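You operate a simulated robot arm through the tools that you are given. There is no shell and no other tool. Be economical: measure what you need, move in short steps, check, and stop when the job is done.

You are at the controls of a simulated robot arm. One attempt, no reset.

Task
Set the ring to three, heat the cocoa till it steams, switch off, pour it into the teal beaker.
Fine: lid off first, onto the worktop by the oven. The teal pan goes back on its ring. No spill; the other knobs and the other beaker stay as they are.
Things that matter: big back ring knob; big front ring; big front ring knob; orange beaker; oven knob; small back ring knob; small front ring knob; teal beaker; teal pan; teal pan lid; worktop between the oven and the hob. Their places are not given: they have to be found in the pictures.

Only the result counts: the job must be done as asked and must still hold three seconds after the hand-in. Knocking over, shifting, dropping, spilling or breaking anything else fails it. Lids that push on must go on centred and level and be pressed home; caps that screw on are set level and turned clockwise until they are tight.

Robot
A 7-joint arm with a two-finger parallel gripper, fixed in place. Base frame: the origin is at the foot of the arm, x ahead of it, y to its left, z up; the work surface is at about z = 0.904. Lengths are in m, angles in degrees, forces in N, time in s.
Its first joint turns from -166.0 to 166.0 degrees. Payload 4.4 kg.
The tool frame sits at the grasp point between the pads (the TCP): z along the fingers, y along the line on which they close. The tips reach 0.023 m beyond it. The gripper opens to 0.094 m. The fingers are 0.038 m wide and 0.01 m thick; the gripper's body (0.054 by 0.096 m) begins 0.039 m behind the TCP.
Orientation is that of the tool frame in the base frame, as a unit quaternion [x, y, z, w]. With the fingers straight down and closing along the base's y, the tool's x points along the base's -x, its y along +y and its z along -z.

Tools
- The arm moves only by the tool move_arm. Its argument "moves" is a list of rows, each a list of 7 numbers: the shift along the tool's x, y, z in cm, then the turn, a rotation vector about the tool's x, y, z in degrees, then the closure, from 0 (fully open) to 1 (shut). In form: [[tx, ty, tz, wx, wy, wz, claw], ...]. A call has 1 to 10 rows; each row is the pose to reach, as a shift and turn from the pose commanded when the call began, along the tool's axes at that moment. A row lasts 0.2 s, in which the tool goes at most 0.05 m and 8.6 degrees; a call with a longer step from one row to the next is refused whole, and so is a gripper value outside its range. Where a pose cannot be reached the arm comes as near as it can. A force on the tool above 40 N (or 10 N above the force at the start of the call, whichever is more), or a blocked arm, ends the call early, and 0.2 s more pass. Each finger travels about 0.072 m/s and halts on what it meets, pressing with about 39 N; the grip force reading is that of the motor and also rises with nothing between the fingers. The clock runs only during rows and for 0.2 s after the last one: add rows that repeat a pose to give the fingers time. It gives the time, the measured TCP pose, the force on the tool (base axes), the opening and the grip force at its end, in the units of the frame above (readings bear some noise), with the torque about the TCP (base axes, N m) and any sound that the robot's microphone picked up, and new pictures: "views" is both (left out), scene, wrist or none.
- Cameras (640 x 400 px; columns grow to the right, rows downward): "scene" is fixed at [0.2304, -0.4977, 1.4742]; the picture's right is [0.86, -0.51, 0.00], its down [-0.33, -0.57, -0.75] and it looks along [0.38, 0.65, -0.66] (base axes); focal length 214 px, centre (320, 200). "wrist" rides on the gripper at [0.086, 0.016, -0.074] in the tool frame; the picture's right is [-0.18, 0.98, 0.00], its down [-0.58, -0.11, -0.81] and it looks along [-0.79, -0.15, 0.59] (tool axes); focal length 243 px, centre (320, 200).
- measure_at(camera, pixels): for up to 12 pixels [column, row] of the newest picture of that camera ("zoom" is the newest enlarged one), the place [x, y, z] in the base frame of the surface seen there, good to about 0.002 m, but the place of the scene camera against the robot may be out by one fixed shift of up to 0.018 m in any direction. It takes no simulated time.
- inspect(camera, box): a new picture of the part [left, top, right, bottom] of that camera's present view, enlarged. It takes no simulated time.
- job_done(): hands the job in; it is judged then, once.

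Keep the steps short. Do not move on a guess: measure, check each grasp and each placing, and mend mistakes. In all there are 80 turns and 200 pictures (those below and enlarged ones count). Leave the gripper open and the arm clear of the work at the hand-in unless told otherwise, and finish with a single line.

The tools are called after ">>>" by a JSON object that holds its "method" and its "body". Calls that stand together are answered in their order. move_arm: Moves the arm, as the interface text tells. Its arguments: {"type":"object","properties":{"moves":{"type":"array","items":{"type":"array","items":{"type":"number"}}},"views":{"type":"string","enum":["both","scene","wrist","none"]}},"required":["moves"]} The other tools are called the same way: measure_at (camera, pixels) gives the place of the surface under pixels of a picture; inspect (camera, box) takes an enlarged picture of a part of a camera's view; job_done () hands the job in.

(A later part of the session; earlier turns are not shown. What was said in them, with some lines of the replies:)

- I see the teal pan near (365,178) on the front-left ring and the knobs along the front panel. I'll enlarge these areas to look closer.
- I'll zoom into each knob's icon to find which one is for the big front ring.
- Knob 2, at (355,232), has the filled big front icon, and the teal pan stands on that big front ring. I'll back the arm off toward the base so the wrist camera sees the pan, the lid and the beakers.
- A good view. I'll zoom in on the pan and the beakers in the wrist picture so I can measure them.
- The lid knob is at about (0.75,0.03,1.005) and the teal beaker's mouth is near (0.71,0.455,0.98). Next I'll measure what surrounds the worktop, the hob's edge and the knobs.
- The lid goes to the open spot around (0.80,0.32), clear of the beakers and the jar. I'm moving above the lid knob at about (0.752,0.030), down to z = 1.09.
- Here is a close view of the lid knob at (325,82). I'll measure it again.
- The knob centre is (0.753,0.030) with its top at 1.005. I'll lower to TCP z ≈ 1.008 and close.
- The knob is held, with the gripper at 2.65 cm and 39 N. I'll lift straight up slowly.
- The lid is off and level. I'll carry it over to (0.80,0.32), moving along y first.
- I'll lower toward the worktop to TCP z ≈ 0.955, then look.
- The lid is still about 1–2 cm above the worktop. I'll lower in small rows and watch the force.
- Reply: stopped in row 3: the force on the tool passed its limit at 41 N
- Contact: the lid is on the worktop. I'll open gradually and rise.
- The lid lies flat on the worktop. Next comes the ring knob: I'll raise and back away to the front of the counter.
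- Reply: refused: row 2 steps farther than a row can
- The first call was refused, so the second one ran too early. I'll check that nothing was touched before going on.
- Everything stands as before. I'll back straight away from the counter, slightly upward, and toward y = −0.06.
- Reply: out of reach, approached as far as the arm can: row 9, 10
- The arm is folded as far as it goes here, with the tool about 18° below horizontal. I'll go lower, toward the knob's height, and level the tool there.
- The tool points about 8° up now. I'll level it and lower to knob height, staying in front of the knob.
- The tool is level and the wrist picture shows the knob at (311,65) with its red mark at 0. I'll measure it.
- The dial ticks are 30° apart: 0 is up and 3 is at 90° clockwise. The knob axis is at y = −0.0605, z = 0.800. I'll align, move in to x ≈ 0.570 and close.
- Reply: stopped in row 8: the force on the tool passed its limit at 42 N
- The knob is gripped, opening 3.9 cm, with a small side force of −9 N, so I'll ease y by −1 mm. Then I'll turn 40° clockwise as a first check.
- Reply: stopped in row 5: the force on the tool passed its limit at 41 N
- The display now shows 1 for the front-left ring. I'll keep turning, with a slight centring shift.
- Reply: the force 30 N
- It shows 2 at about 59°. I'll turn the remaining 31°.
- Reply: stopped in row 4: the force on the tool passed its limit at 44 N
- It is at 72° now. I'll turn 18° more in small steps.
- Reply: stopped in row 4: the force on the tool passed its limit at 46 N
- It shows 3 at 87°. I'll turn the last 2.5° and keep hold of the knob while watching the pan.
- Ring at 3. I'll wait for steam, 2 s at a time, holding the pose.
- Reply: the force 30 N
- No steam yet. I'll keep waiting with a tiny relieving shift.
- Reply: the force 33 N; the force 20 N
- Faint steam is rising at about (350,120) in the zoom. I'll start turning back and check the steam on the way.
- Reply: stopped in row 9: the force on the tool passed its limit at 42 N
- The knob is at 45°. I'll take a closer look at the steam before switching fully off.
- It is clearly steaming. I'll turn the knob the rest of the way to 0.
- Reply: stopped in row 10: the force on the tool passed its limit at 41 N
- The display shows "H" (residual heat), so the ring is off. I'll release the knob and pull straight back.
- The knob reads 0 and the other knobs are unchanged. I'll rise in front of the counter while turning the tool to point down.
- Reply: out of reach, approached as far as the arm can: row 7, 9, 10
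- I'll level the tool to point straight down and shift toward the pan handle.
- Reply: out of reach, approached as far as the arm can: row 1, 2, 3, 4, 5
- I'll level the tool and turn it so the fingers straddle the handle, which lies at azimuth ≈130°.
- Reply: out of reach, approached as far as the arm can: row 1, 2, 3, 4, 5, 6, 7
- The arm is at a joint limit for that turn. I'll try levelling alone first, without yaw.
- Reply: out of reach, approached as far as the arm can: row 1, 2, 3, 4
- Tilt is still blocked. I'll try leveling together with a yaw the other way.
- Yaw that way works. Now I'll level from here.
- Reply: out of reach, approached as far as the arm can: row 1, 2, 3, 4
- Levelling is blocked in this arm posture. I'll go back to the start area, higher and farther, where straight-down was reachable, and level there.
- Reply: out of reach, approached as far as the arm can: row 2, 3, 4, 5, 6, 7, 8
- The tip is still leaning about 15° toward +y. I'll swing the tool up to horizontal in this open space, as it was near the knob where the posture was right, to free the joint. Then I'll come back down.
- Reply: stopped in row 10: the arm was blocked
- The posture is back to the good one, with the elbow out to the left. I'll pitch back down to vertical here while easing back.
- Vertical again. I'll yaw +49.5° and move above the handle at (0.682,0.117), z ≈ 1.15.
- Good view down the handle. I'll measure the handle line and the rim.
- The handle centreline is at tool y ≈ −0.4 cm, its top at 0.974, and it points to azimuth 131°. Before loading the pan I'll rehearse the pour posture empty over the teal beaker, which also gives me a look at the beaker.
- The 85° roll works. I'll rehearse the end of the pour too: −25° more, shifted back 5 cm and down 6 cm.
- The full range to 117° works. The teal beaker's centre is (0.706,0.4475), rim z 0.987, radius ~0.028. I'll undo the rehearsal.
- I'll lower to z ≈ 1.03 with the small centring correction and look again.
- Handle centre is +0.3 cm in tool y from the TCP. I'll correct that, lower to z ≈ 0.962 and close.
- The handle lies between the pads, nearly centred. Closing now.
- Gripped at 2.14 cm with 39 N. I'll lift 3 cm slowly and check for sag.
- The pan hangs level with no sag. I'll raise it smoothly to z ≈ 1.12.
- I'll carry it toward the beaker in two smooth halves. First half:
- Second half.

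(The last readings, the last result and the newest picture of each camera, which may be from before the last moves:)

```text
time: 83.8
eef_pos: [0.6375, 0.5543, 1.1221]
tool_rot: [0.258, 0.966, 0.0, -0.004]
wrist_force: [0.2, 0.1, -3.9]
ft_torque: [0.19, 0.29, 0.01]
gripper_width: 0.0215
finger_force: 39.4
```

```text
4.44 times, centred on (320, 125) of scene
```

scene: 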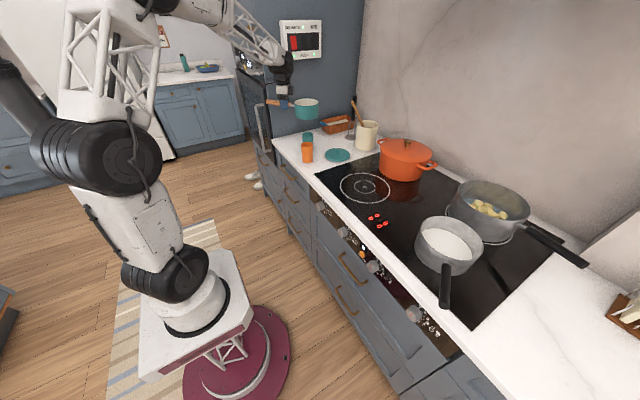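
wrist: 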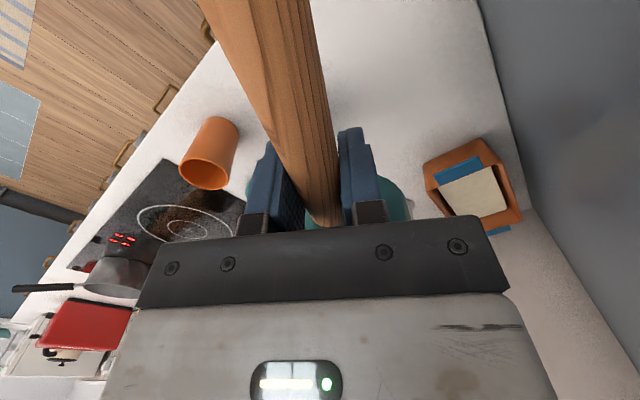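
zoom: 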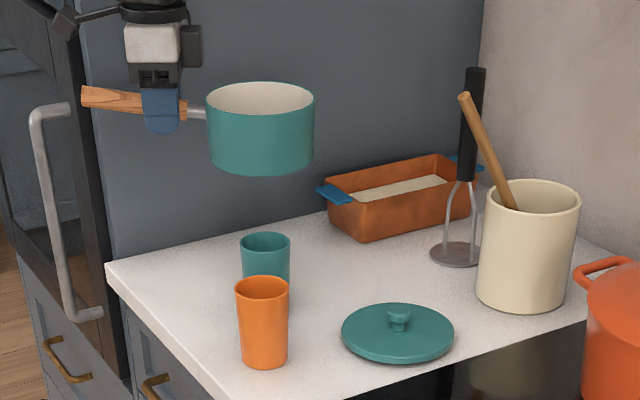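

The pan hangs level behind the beaker, matching the plan. I'll measure both rims in the same scene picture to check the relative offset.

>>> {"method": "measure_at", "body": {"camera": "scene", "pixels": [[295.3, 103], [318.2, 103], [306.9, 107], [306.9, 99.2], [302.8, 135], [313, 135], [307.8, 138], [307.8, 132.8]]}}

```text
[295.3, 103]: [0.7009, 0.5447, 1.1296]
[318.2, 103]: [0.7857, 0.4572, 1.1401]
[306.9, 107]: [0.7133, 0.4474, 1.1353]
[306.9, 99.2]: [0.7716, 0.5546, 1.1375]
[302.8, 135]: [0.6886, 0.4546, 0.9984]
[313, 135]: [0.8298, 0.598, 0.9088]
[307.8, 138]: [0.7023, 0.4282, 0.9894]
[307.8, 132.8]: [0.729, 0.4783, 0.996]
```

The relative offset agrees with plan (5.5 cm along the pour direction). I'll begin: roll to 32° while lowering 5 cm, then check the level.

>>> {"method": "move_arm", "body": {"moves": [[0, 0, 0.5, -3, 0, 0, 1], [0, 0, 1, -7, 0, 0, 1], [0, 0, 1.7, -11, 0, 0, 1], [0, 0, 2.4, -15, 0, 0, 1], [0, 0, 3.1, -19, 0, 0, 1], [0, 0, 3.8, -23, 0, 0, 1], [0, 0, 4.4, -27, 0, 0, 1], [0, 0, 4.9, -30, 0, 0, 1], [0, 0, 5, -32, 0, 0, 1], [0, 0, 5, -32, 0, 0, 1]]}}

>>> {"method": "inspect", "body": {"camera": "scene", "box": [270, 90, 350, 160]}}

```text
time: 86.0
eef_pos: [0.6377, 0.5546, 1.0722]
tool_rot: [0.25, 0.929, 0.265, 0.069]
wrist_force: [-0.1, 0.4, -4.4]
ft_torque: [0.14, 0.32, 0.01]
gripper_width: 0.0211
finger_force: 38.7
```

scene: 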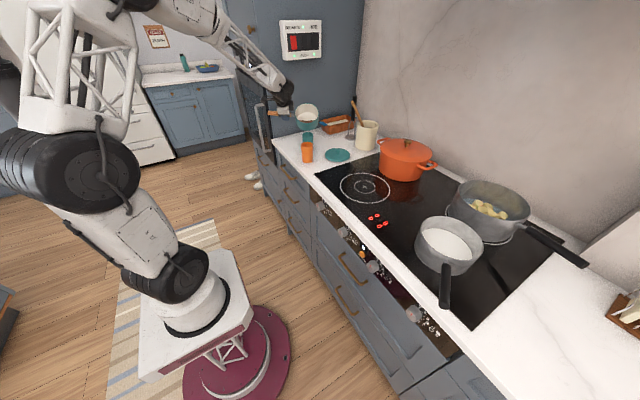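
wrist: 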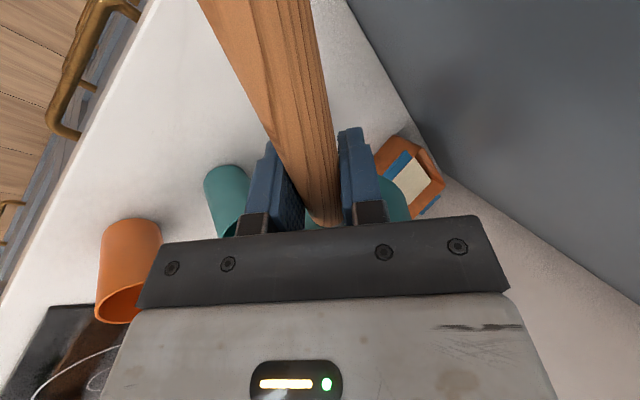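

```text
5.71 times, centred on (310, 125) of scene
```

zoom: 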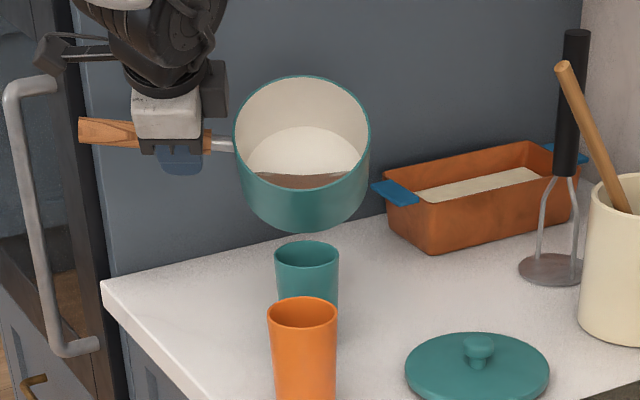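

The cocoa is still well below the lip and the lip is above the beaker. I'll roll to 50° in small steps.

>>> {"method": "move_arm", "body": {"moves": [[0, -0.2, 0.15, -3, 0, 0, 1], [0, -0.4, 0.3, -6, 0, 0, 1], [0, -0.6, 0.5, -9, 0, 0, 1], [0, -0.8, 0.65, -12, 0, 0, 1], [0, -0.97, 0.8, -15, 0, 0, 1], [0, -0.97, 0.8, -18, 0, 0, 1], [0, -0.97, 0.8, -18, 0, 0, 1]], "views": "none"}}

>>> {"method": "inspect", "body": {"camera": "scene", "box": [270, 90, 350, 160]}}

```text
time: 87.6
eef_pos: [0.6346, 0.5502, 1.0607]
tool_rot: [0.235, 0.876, 0.408, 0.105]
wrist_force: [0.0, -0.3, -3.9]
ft_torque: [0.09, 0.33, 0.0]
gripper_width: 0.0214
finger_force: 38.9
```

```text
5.71 times, centred on (310, 125) of scene
```

zoom: 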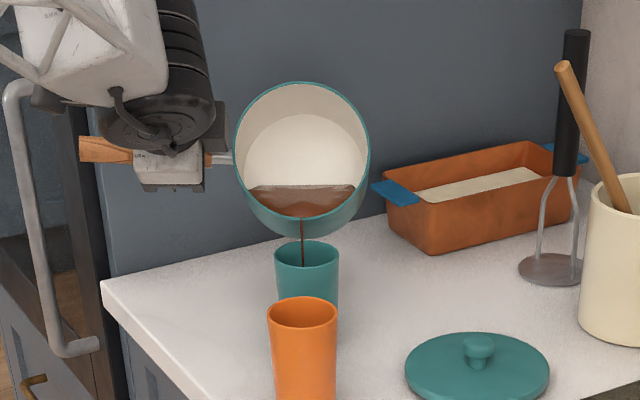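

A thin stream falls straight into the teal beaker. I'll continue slowly to 60°, following with the lip.

>>> {"method": "move_arm", "body": {"moves": [[0, -0.05, -0.06, -1, 0, 0, 1], [0, -0.1, -0.12, -2, 0, 0, 1], [0, -0.15, -0.18, -3, 0, 0, 1], [0, -0.2, -0.24, -4, 0, 0, 1], [0, -0.25, -0.3, -5, 0, 0, 1], [0, -0.3, -0.36, -6, 0, 0, 1], [0, -0.35, -0.42, -7, 0, 0, 1], [0, -0.4, -0.48, -8, 0, 0, 1], [0, -0.45, -0.54, -9, 0, 0, 1], [0, -0.5, -0.6, -10, 0, 0, 1]], "views": "none"}}

>>> {"method": "inspect", "body": {"camera": "scene", "box": [270, 90, 350, 160]}}

```text
time: 89.8
eef_pos: [0.6295, 0.5427, 1.0592]
tool_rot: [0.225, 0.837, 0.483, 0.126]
wrist_force: [-0.1, 0.5, -3.7]
ft_torque: [0.09, 0.32, 0.01]
gripper_width: 0.0215
finger_force: 39.4
```

```text
5.71 times, centred on (310, 125) of scene
```

zoom: 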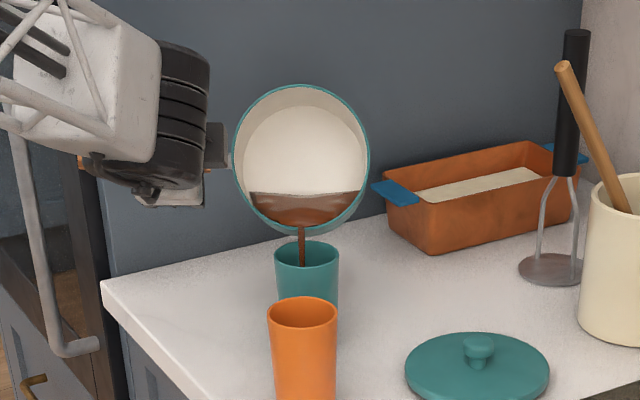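

Good stream. I'll continue slowly to 75°.

>>> {"method": "move_arm", "body": {"moves": [[0, -0.02, -0.14, -1.5, 0, 0, 1], [0, -0.04, -0.28, -3, 0, 0, 1], [0, -0.07, -0.41, -4.5, 0, 0, 1], [0, -0.09, -0.55, -6, 0, 0, 1], [0, -0.11, -0.69, -7.5, 0, 0, 1], [0, -0.13, -0.83, -9, 0, 0, 1], [0, -0.15, -0.97, -10.5, 0, 0, 1], [0, -0.18, -1.1, -12, 0, 0, 1], [0, -0.2, -1.24, -13.5, 0, 0, 1], [0, -0.22, -1.38, -15, 0, 0, 1]], "views": "none"}}

>>> {"method": "inspect", "body": {"camera": "scene", "box": [270, 90, 350, 160]}}

```text
time: 92.0
eef_pos: [0.6236, 0.53, 1.0642]
tool_rot: [0.207, 0.767, 0.588, 0.154]
wrist_force: [0.4, -0.6, -3.6]
ft_torque: [0.08, 0.26, -0.02]
gripper_width: 0.0215
finger_force: 39.1
```

```text
5.71 times, centred on (310, 125) of scene
```

zoom: 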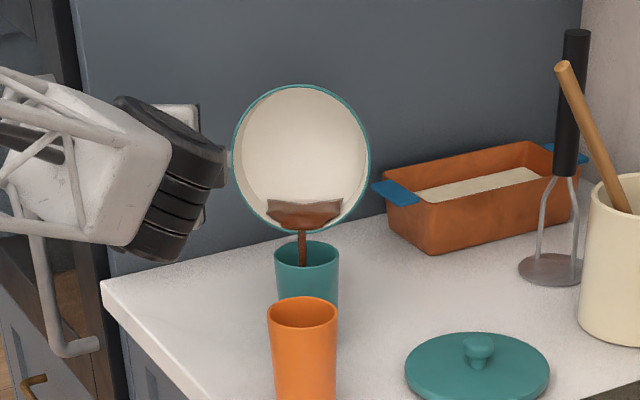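

Continuing to 90°.

>>> {"method": "move_arm", "body": {"moves": [[0, 0, -0.15, -1.5, 0, 0, 1], [0, 0, -0.31, -3, 0, 0, 1], [0, 0, -0.46, -4.5, 0, 0, 1], [0, 0, -0.62, -6, 0, 0, 1], [0, 0, -0.77, -7.5, 0, 0, 1], [0, 0, -0.93, -9, 0, 0, 1], [0, 0, -1.08, -10.5, 0, 0, 1], [0, 0, -1.24, -12, 0, 0, 1], [0, 0, -1.4, -13.5, 0, 0, 1], [0, 0, -1.55, -15, 0, 0, 1]], "views": "none"}}

>>> {"method": "inspect", "body": {"camera": "scene", "box": [270, 90, 350, 160]}}

```text
time: 94.2
eef_pos: [0.6169, 0.5185, 1.0681]
tool_rot: [0.185, 0.684, 0.683, 0.18]
wrist_force: [-0.7, 0.0, -3.1]
ft_torque: [0.05, 0.28, 0.02]
gripper_width: 0.0215
finger_force: 39.0
```

```text
5.71 times, centred on (310, 125) of scene
```

zoom: 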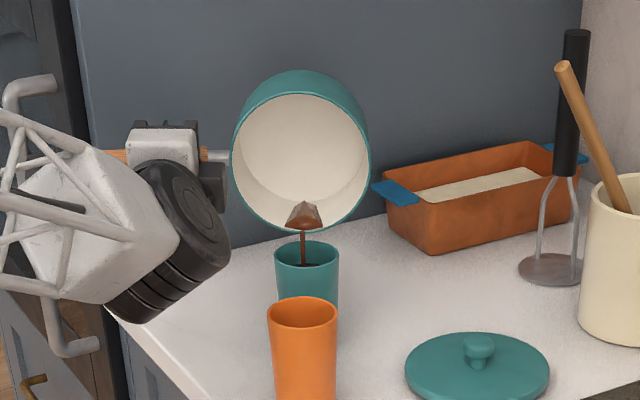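

Nearly empty. I'll continue to 105°, raising 2 cm for wrist clearance, and let it drain.

>>> {"method": "move_arm", "body": {"moves": [[0, 0.3, -0.2, -2, 0, 0, 1], [0, 0.6, -0.4, -4, 0, 0, 1], [0, 0.9, -0.65, -6, 0, 0, 1], [0, 1.2, -0.9, -8, 0, 0, 1], [0, 1.5, -1.1, -10, 0, 0, 1], [0, 1.8, -1.3, -12, 0, 0, 1], [0, 2, -1.5, -15, 0, 0, 1], [0, 2, -1.5, -15, 0, 0, 1], [0, 2, -1.5, -15, 0, 0, 1], [0, 2, -1.5, -15, 0, 0, 1]], "views": "none"}}

>>> {"method": "inspect", "body": {"camera": "scene", "box": [270, 90, 350, 160]}}

```text
time: 96.4
eef_pos: [0.6099, 0.5059, 1.0887]
tool_rot: [0.16, 0.588, 0.767, 0.202]
wrist_force: [-0.4, 0.2, -2.5]
ft_torque: [0.07, 0.25, -0.01]
gripper_width: 0.0212
finger_force: 39.2
```

```text
5.71 times, centred on (310, 125) of scene
```

zoom: 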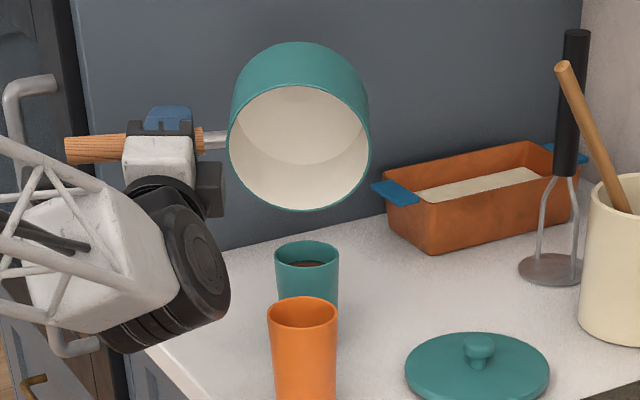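

The pan is empty and the cocoa is in the teal beaker. I'll roll back upright, rising and easing back along the same path.

>>> {"method": "move_arm", "body": {"moves": [[0, 0.4, 0.7, 8, 0, 0, 1], [0, 0.8, 1.4, 16, 0, 0, 1], [0, 1.2, 2.1, 24, 0, 0, 1], [0, 1.6, 2.8, 32, 0, 0, 1], [0, 2, 3.5, 40, 0, 0, 1], [0, 2.4, 4.2, 48, 0, 0, 1], [0, 2.8, 4.9, 56, 0, 0, 1], [0, 3, 5.3, 64, 0, 0, 1], [0, 3, 5.3, 72, 0, 0, 1], [0, 3, 5.3, 80, 0, 0, 1]], "views": "none"}}

>>> {"method": "move_arm", "body": {"moves": [[0, 0, 0, 7, 0, 0, 1], [0, 0, 0, 14, 0, 0, 1], [0, 0, 0, 20, 0, 0, 1], [0, 0, 0, 25, 0, 0, 1], [0, 0, 0, 25, 0, 0, 1]], "views": "none"}}

>>> {"method": "inspect", "body": {"camera": "scene", "box": [260, 80, 360, 170]}}

```text
time: 98.6
eef_pos: [0.6327, 0.5435, 1.1313]
tool_rot: [0.254, 0.943, 0.208, 0.052]
wrist_force: [-0.2, -0.1, -3.0]
ft_torque: [0.1, 0.24, 0.01]
gripper_width: 0.021
finger_force: 38.9
```

```text
time: 99.8
eef_pos: [0.6318, 0.5433, 1.1302]
tool_rot: [0.258, 0.966, -0.001, -0.004]
wrist_force: [0.3, 0.5, -2.3]
ft_torque: [0.1, 0.24, 0.0]
gripper_width: 0.0212
finger_force: 38.8
```

```text
4.44 times, centred on (310, 125) of scene
```

zoom: 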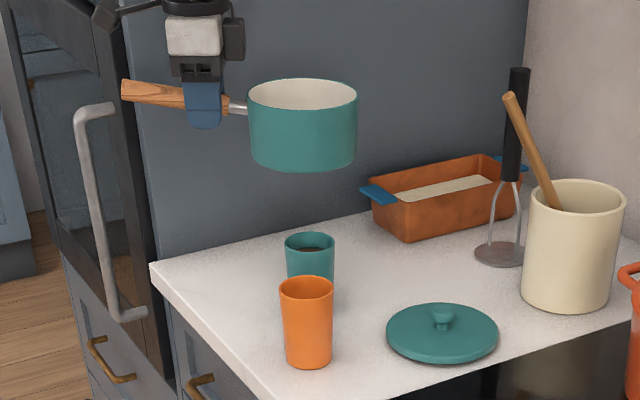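

No spill visible. I'll carry the pan back above its ring.

>>> {"method": "move_arm", "body": {"moves": [[-1.8, -2.45, 0, 0, 0, 1.4, 1], [-4.4, -5.95, 0, 0, 0, 3.4, 1], [-7.3, -9.8, 0, 0, 0, 5.6, 1], [-10.1, -13.65, 0, 0, 0, 7.8, 1], [-13, -17.5, 0, 0, 0, 9.95, 1], [-15.9, -21.35, 0, 0, 0, 12.1, 1], [-18.7, -25.2, 0, 0, 0, 14.3, 1], [-21.6, -29.05, 0, 0, 0, 16.5, 1], [-24.2, -32.55, 0, 0, 0, 18.5, 1], [-26, -35, 0, 0, 0, 19.9, 1]], "views": "none"}}

>>> {"method": "move_arm", "body": {"moves": [[0, 0, 3, 0, 0, 0, 1], [0, 0, 6, 0, 0, 0, 1], [0, 0, 9, 0, 0, 0, 1], [0, 0, 12, 0, 0, 0, 1], [0, 0, 13, 0, 0, 0, 1], [0, 0, 13, 0, 0, 0, 1]], "views": "scene"}}

>>> {"method": "inspect", "body": {"camera": "scene", "box": [320, 130, 420, 220]}}

```text
time: 102.0
eef_pos: [0.6861, 0.1093, 1.1303]
tool_rot: [0.421, 0.907, 0.0, -0.004]
wrist_force: [0.4, 0.0, -3.3]
ft_torque: [0.19, 0.17, 0.01]
gripper_width: 0.021
finger_force: 39.0
```

```text
time: 103.4
eef_pos: [0.6804, 0.1092, 0.9992]
tool_rot: [0.421, 0.907, 0.0, -0.004]
wrist_force: [0.6, 0.2, -3.5]
ft_torque: [0.2, 0.15, -0.01]
gripper_width: 0.0213
finger_force: 38.9
```

scene: 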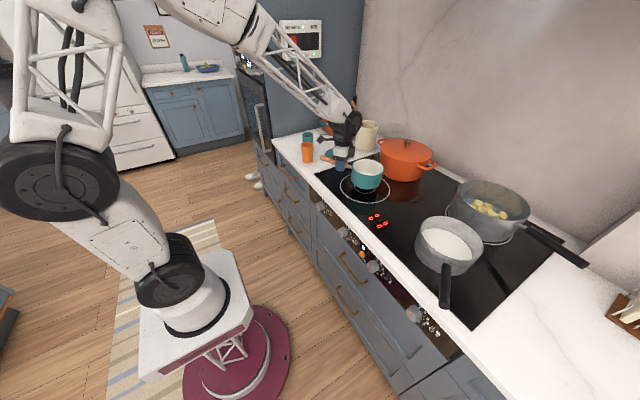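

```text
4.44 times, centred on (370, 175) of scene
```

zoom: 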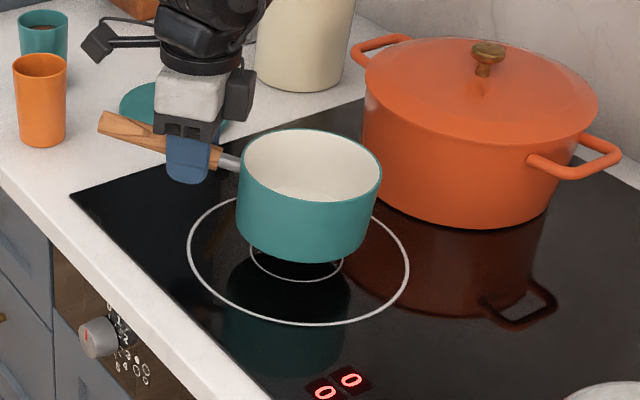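

The pan is over its ring. I'll lower the last 3.6 cm gently, then in fine steps until contact.

>>> {"method": "move_arm", "body": {"moves": [[0, 0, 1, 0, 0, 0, 1], [0, 0, 2, 0, 0, 0, 1], [0, 0, 2.8, 0, 0, 0, 1], [0, 0, 3.4, 0, 0, 0, 1], [0, 0, 3.6, 0, 0, 0, 1], [0, 0, 3.6, 0, 0, 0, 1]], "views": "none"}}

>>> {"method": "move_arm", "body": {"moves": [[0, 0, 0.1, 0, 0, 0, 1], [0, 0, 0.2, 0, 0, 0, 1], [0, 0, 0.3, 0, 0, 0, 1], [0, 0, 0.3, 0, 0, 0, 1]], "views": "none"}}

>>> {"method": "inspect", "body": {"camera": "scene", "box": [320, 130, 420, 220]}}

```text
time: 104.8
eef_pos: [0.682, 0.111, 0.9646]
tool_rot: [0.421, 0.907, 0.0, -0.003]
wrist_force: [-1.5, 1.3, 7.1]
ft_torque: [-0.78, -0.8, -0.06]
gripper_width: 0.0214
finger_force: 39.2
```

```text
time: 105.8
eef_pos: [0.6827, 0.1111, 0.9606]
tool_rot: [0.422, 0.907, 0.001, -0.003]
wrist_force: [-1.7, 7.5, 20.7]
ft_torque: [-0.56, -0.57, 0.18]
gripper_width: 0.0213
finger_force: 39.0
```

```text
4.44 times, centred on (370, 175) of scene
```

zoom: 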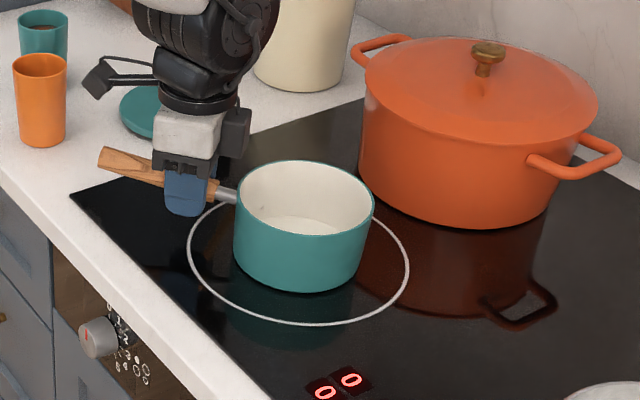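

The pan is down on its ring. I'll open gently and rise straight up.

>>> {"method": "move_arm", "body": {"moves": [[0, 0, -0.05, 0, 0, 0, 0.75], [0, 0, -0.05, 0, 0, 0, 0.6], [0, 0, -0.05, 0, 0, 0, 0.4], [0, 0, -0.05, 0, 0, 0, 0.3], [0, 0, -0.05, 0, 0, 0, 0.3], [0, 0, -3, 0, 0, 0, 0.3], [0, 0, -7, 0, 0, 0, 0.2], [0, 0, -11, 0, 0, 0, 0], [0, 0, -15, 0, 0, 0, 0], [0, 0, -19, 0, 0, 0, 0]]}}

>>> {"method": "inspect", "body": {"camera": "scene", "box": [290, 110, 420, 240]}}

```text
time: 108.0
eef_pos: [0.6825, 0.1119, 1.1513]
tool_rot: [0.421, 0.907, -0.001, -0.005]
wrist_force: [1.2, 0.7, -0.6]
ft_torque: [0.0, 0.02, 0.0]
gripper_width: 0.094
finger_force: 0.0
```

scene: 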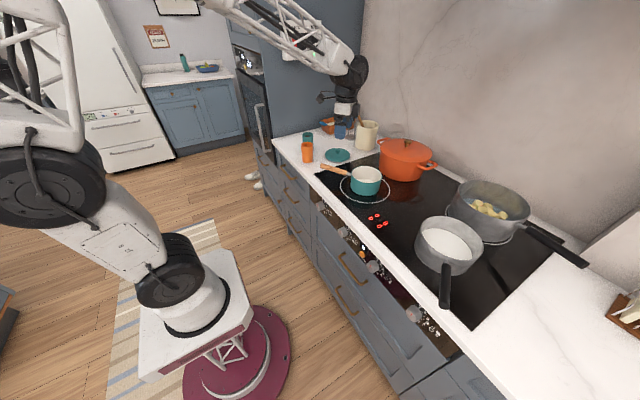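
wrist: 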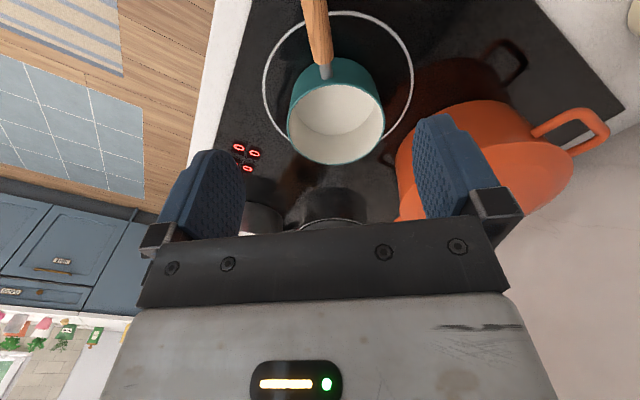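

```text
3.08 times, centred on (355, 175) of scene
```

zoom: 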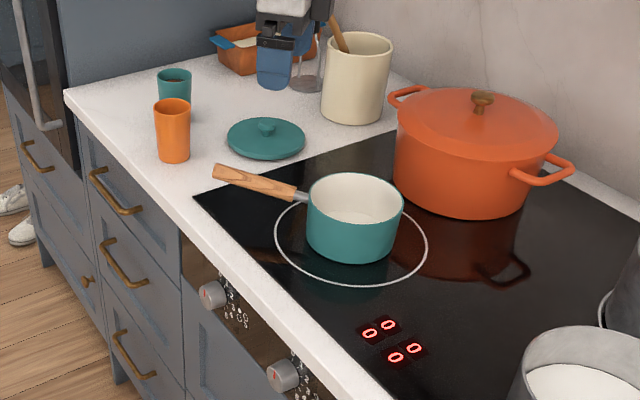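

The pan is on its ring, all four displays read 0, the lid is on the worktop and the beakers stand. I'll raise the arm clear.

>>> {"method": "move_arm", "body": {"moves": [[0, 0, -4, 0, 0, 0, 0], [0, 0, -8, 0, 0, 0, 0], [0, 0, -12, 0, 0, 0, 0], [0, 0, -15, 0, 0, 0, 0], [0, 0, -15, 0, 0, 0, 0]], "views": "none"}}

>>> {"method": "inspect", "body": {"camera": "scene", "box": [270, 110, 350, 180]}}

```text
time: 109.2
eef_pos: [0.6852, 0.1096, 1.3003]
tool_rot: [0.421, 0.907, -0.001, -0.004]
wrist_force: [-1.0, -0.2, -0.3]
ft_torque: [0.01, -0.03, 0.02]
gripper_width: 0.0942
finger_force: 0.0
```

```text
5.71 times, centred on (310, 145) of scene
```

zoom: 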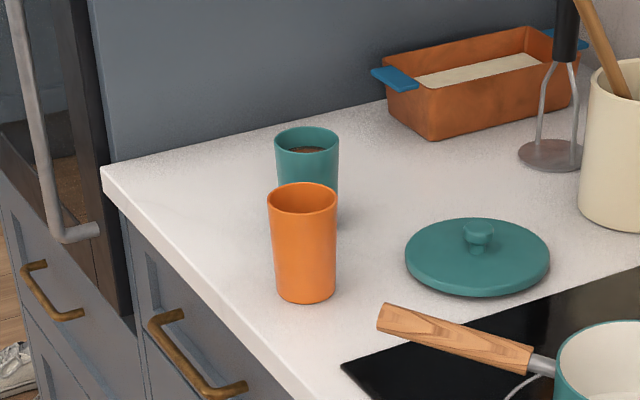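

Everything is in place: cocoa in the teal beaker, no spill, arm clear and gripper open. Handing in.

>>> {"method": "job_done", "body": {}}

```text
The job is handed in.
```

I heated the cocoa on ring setting three until it steamed, switched the ring off and poured the cocoa into the teal beaker with no spill visible; the lid is on the worktop by the oven and the teal pan is back on its ring.
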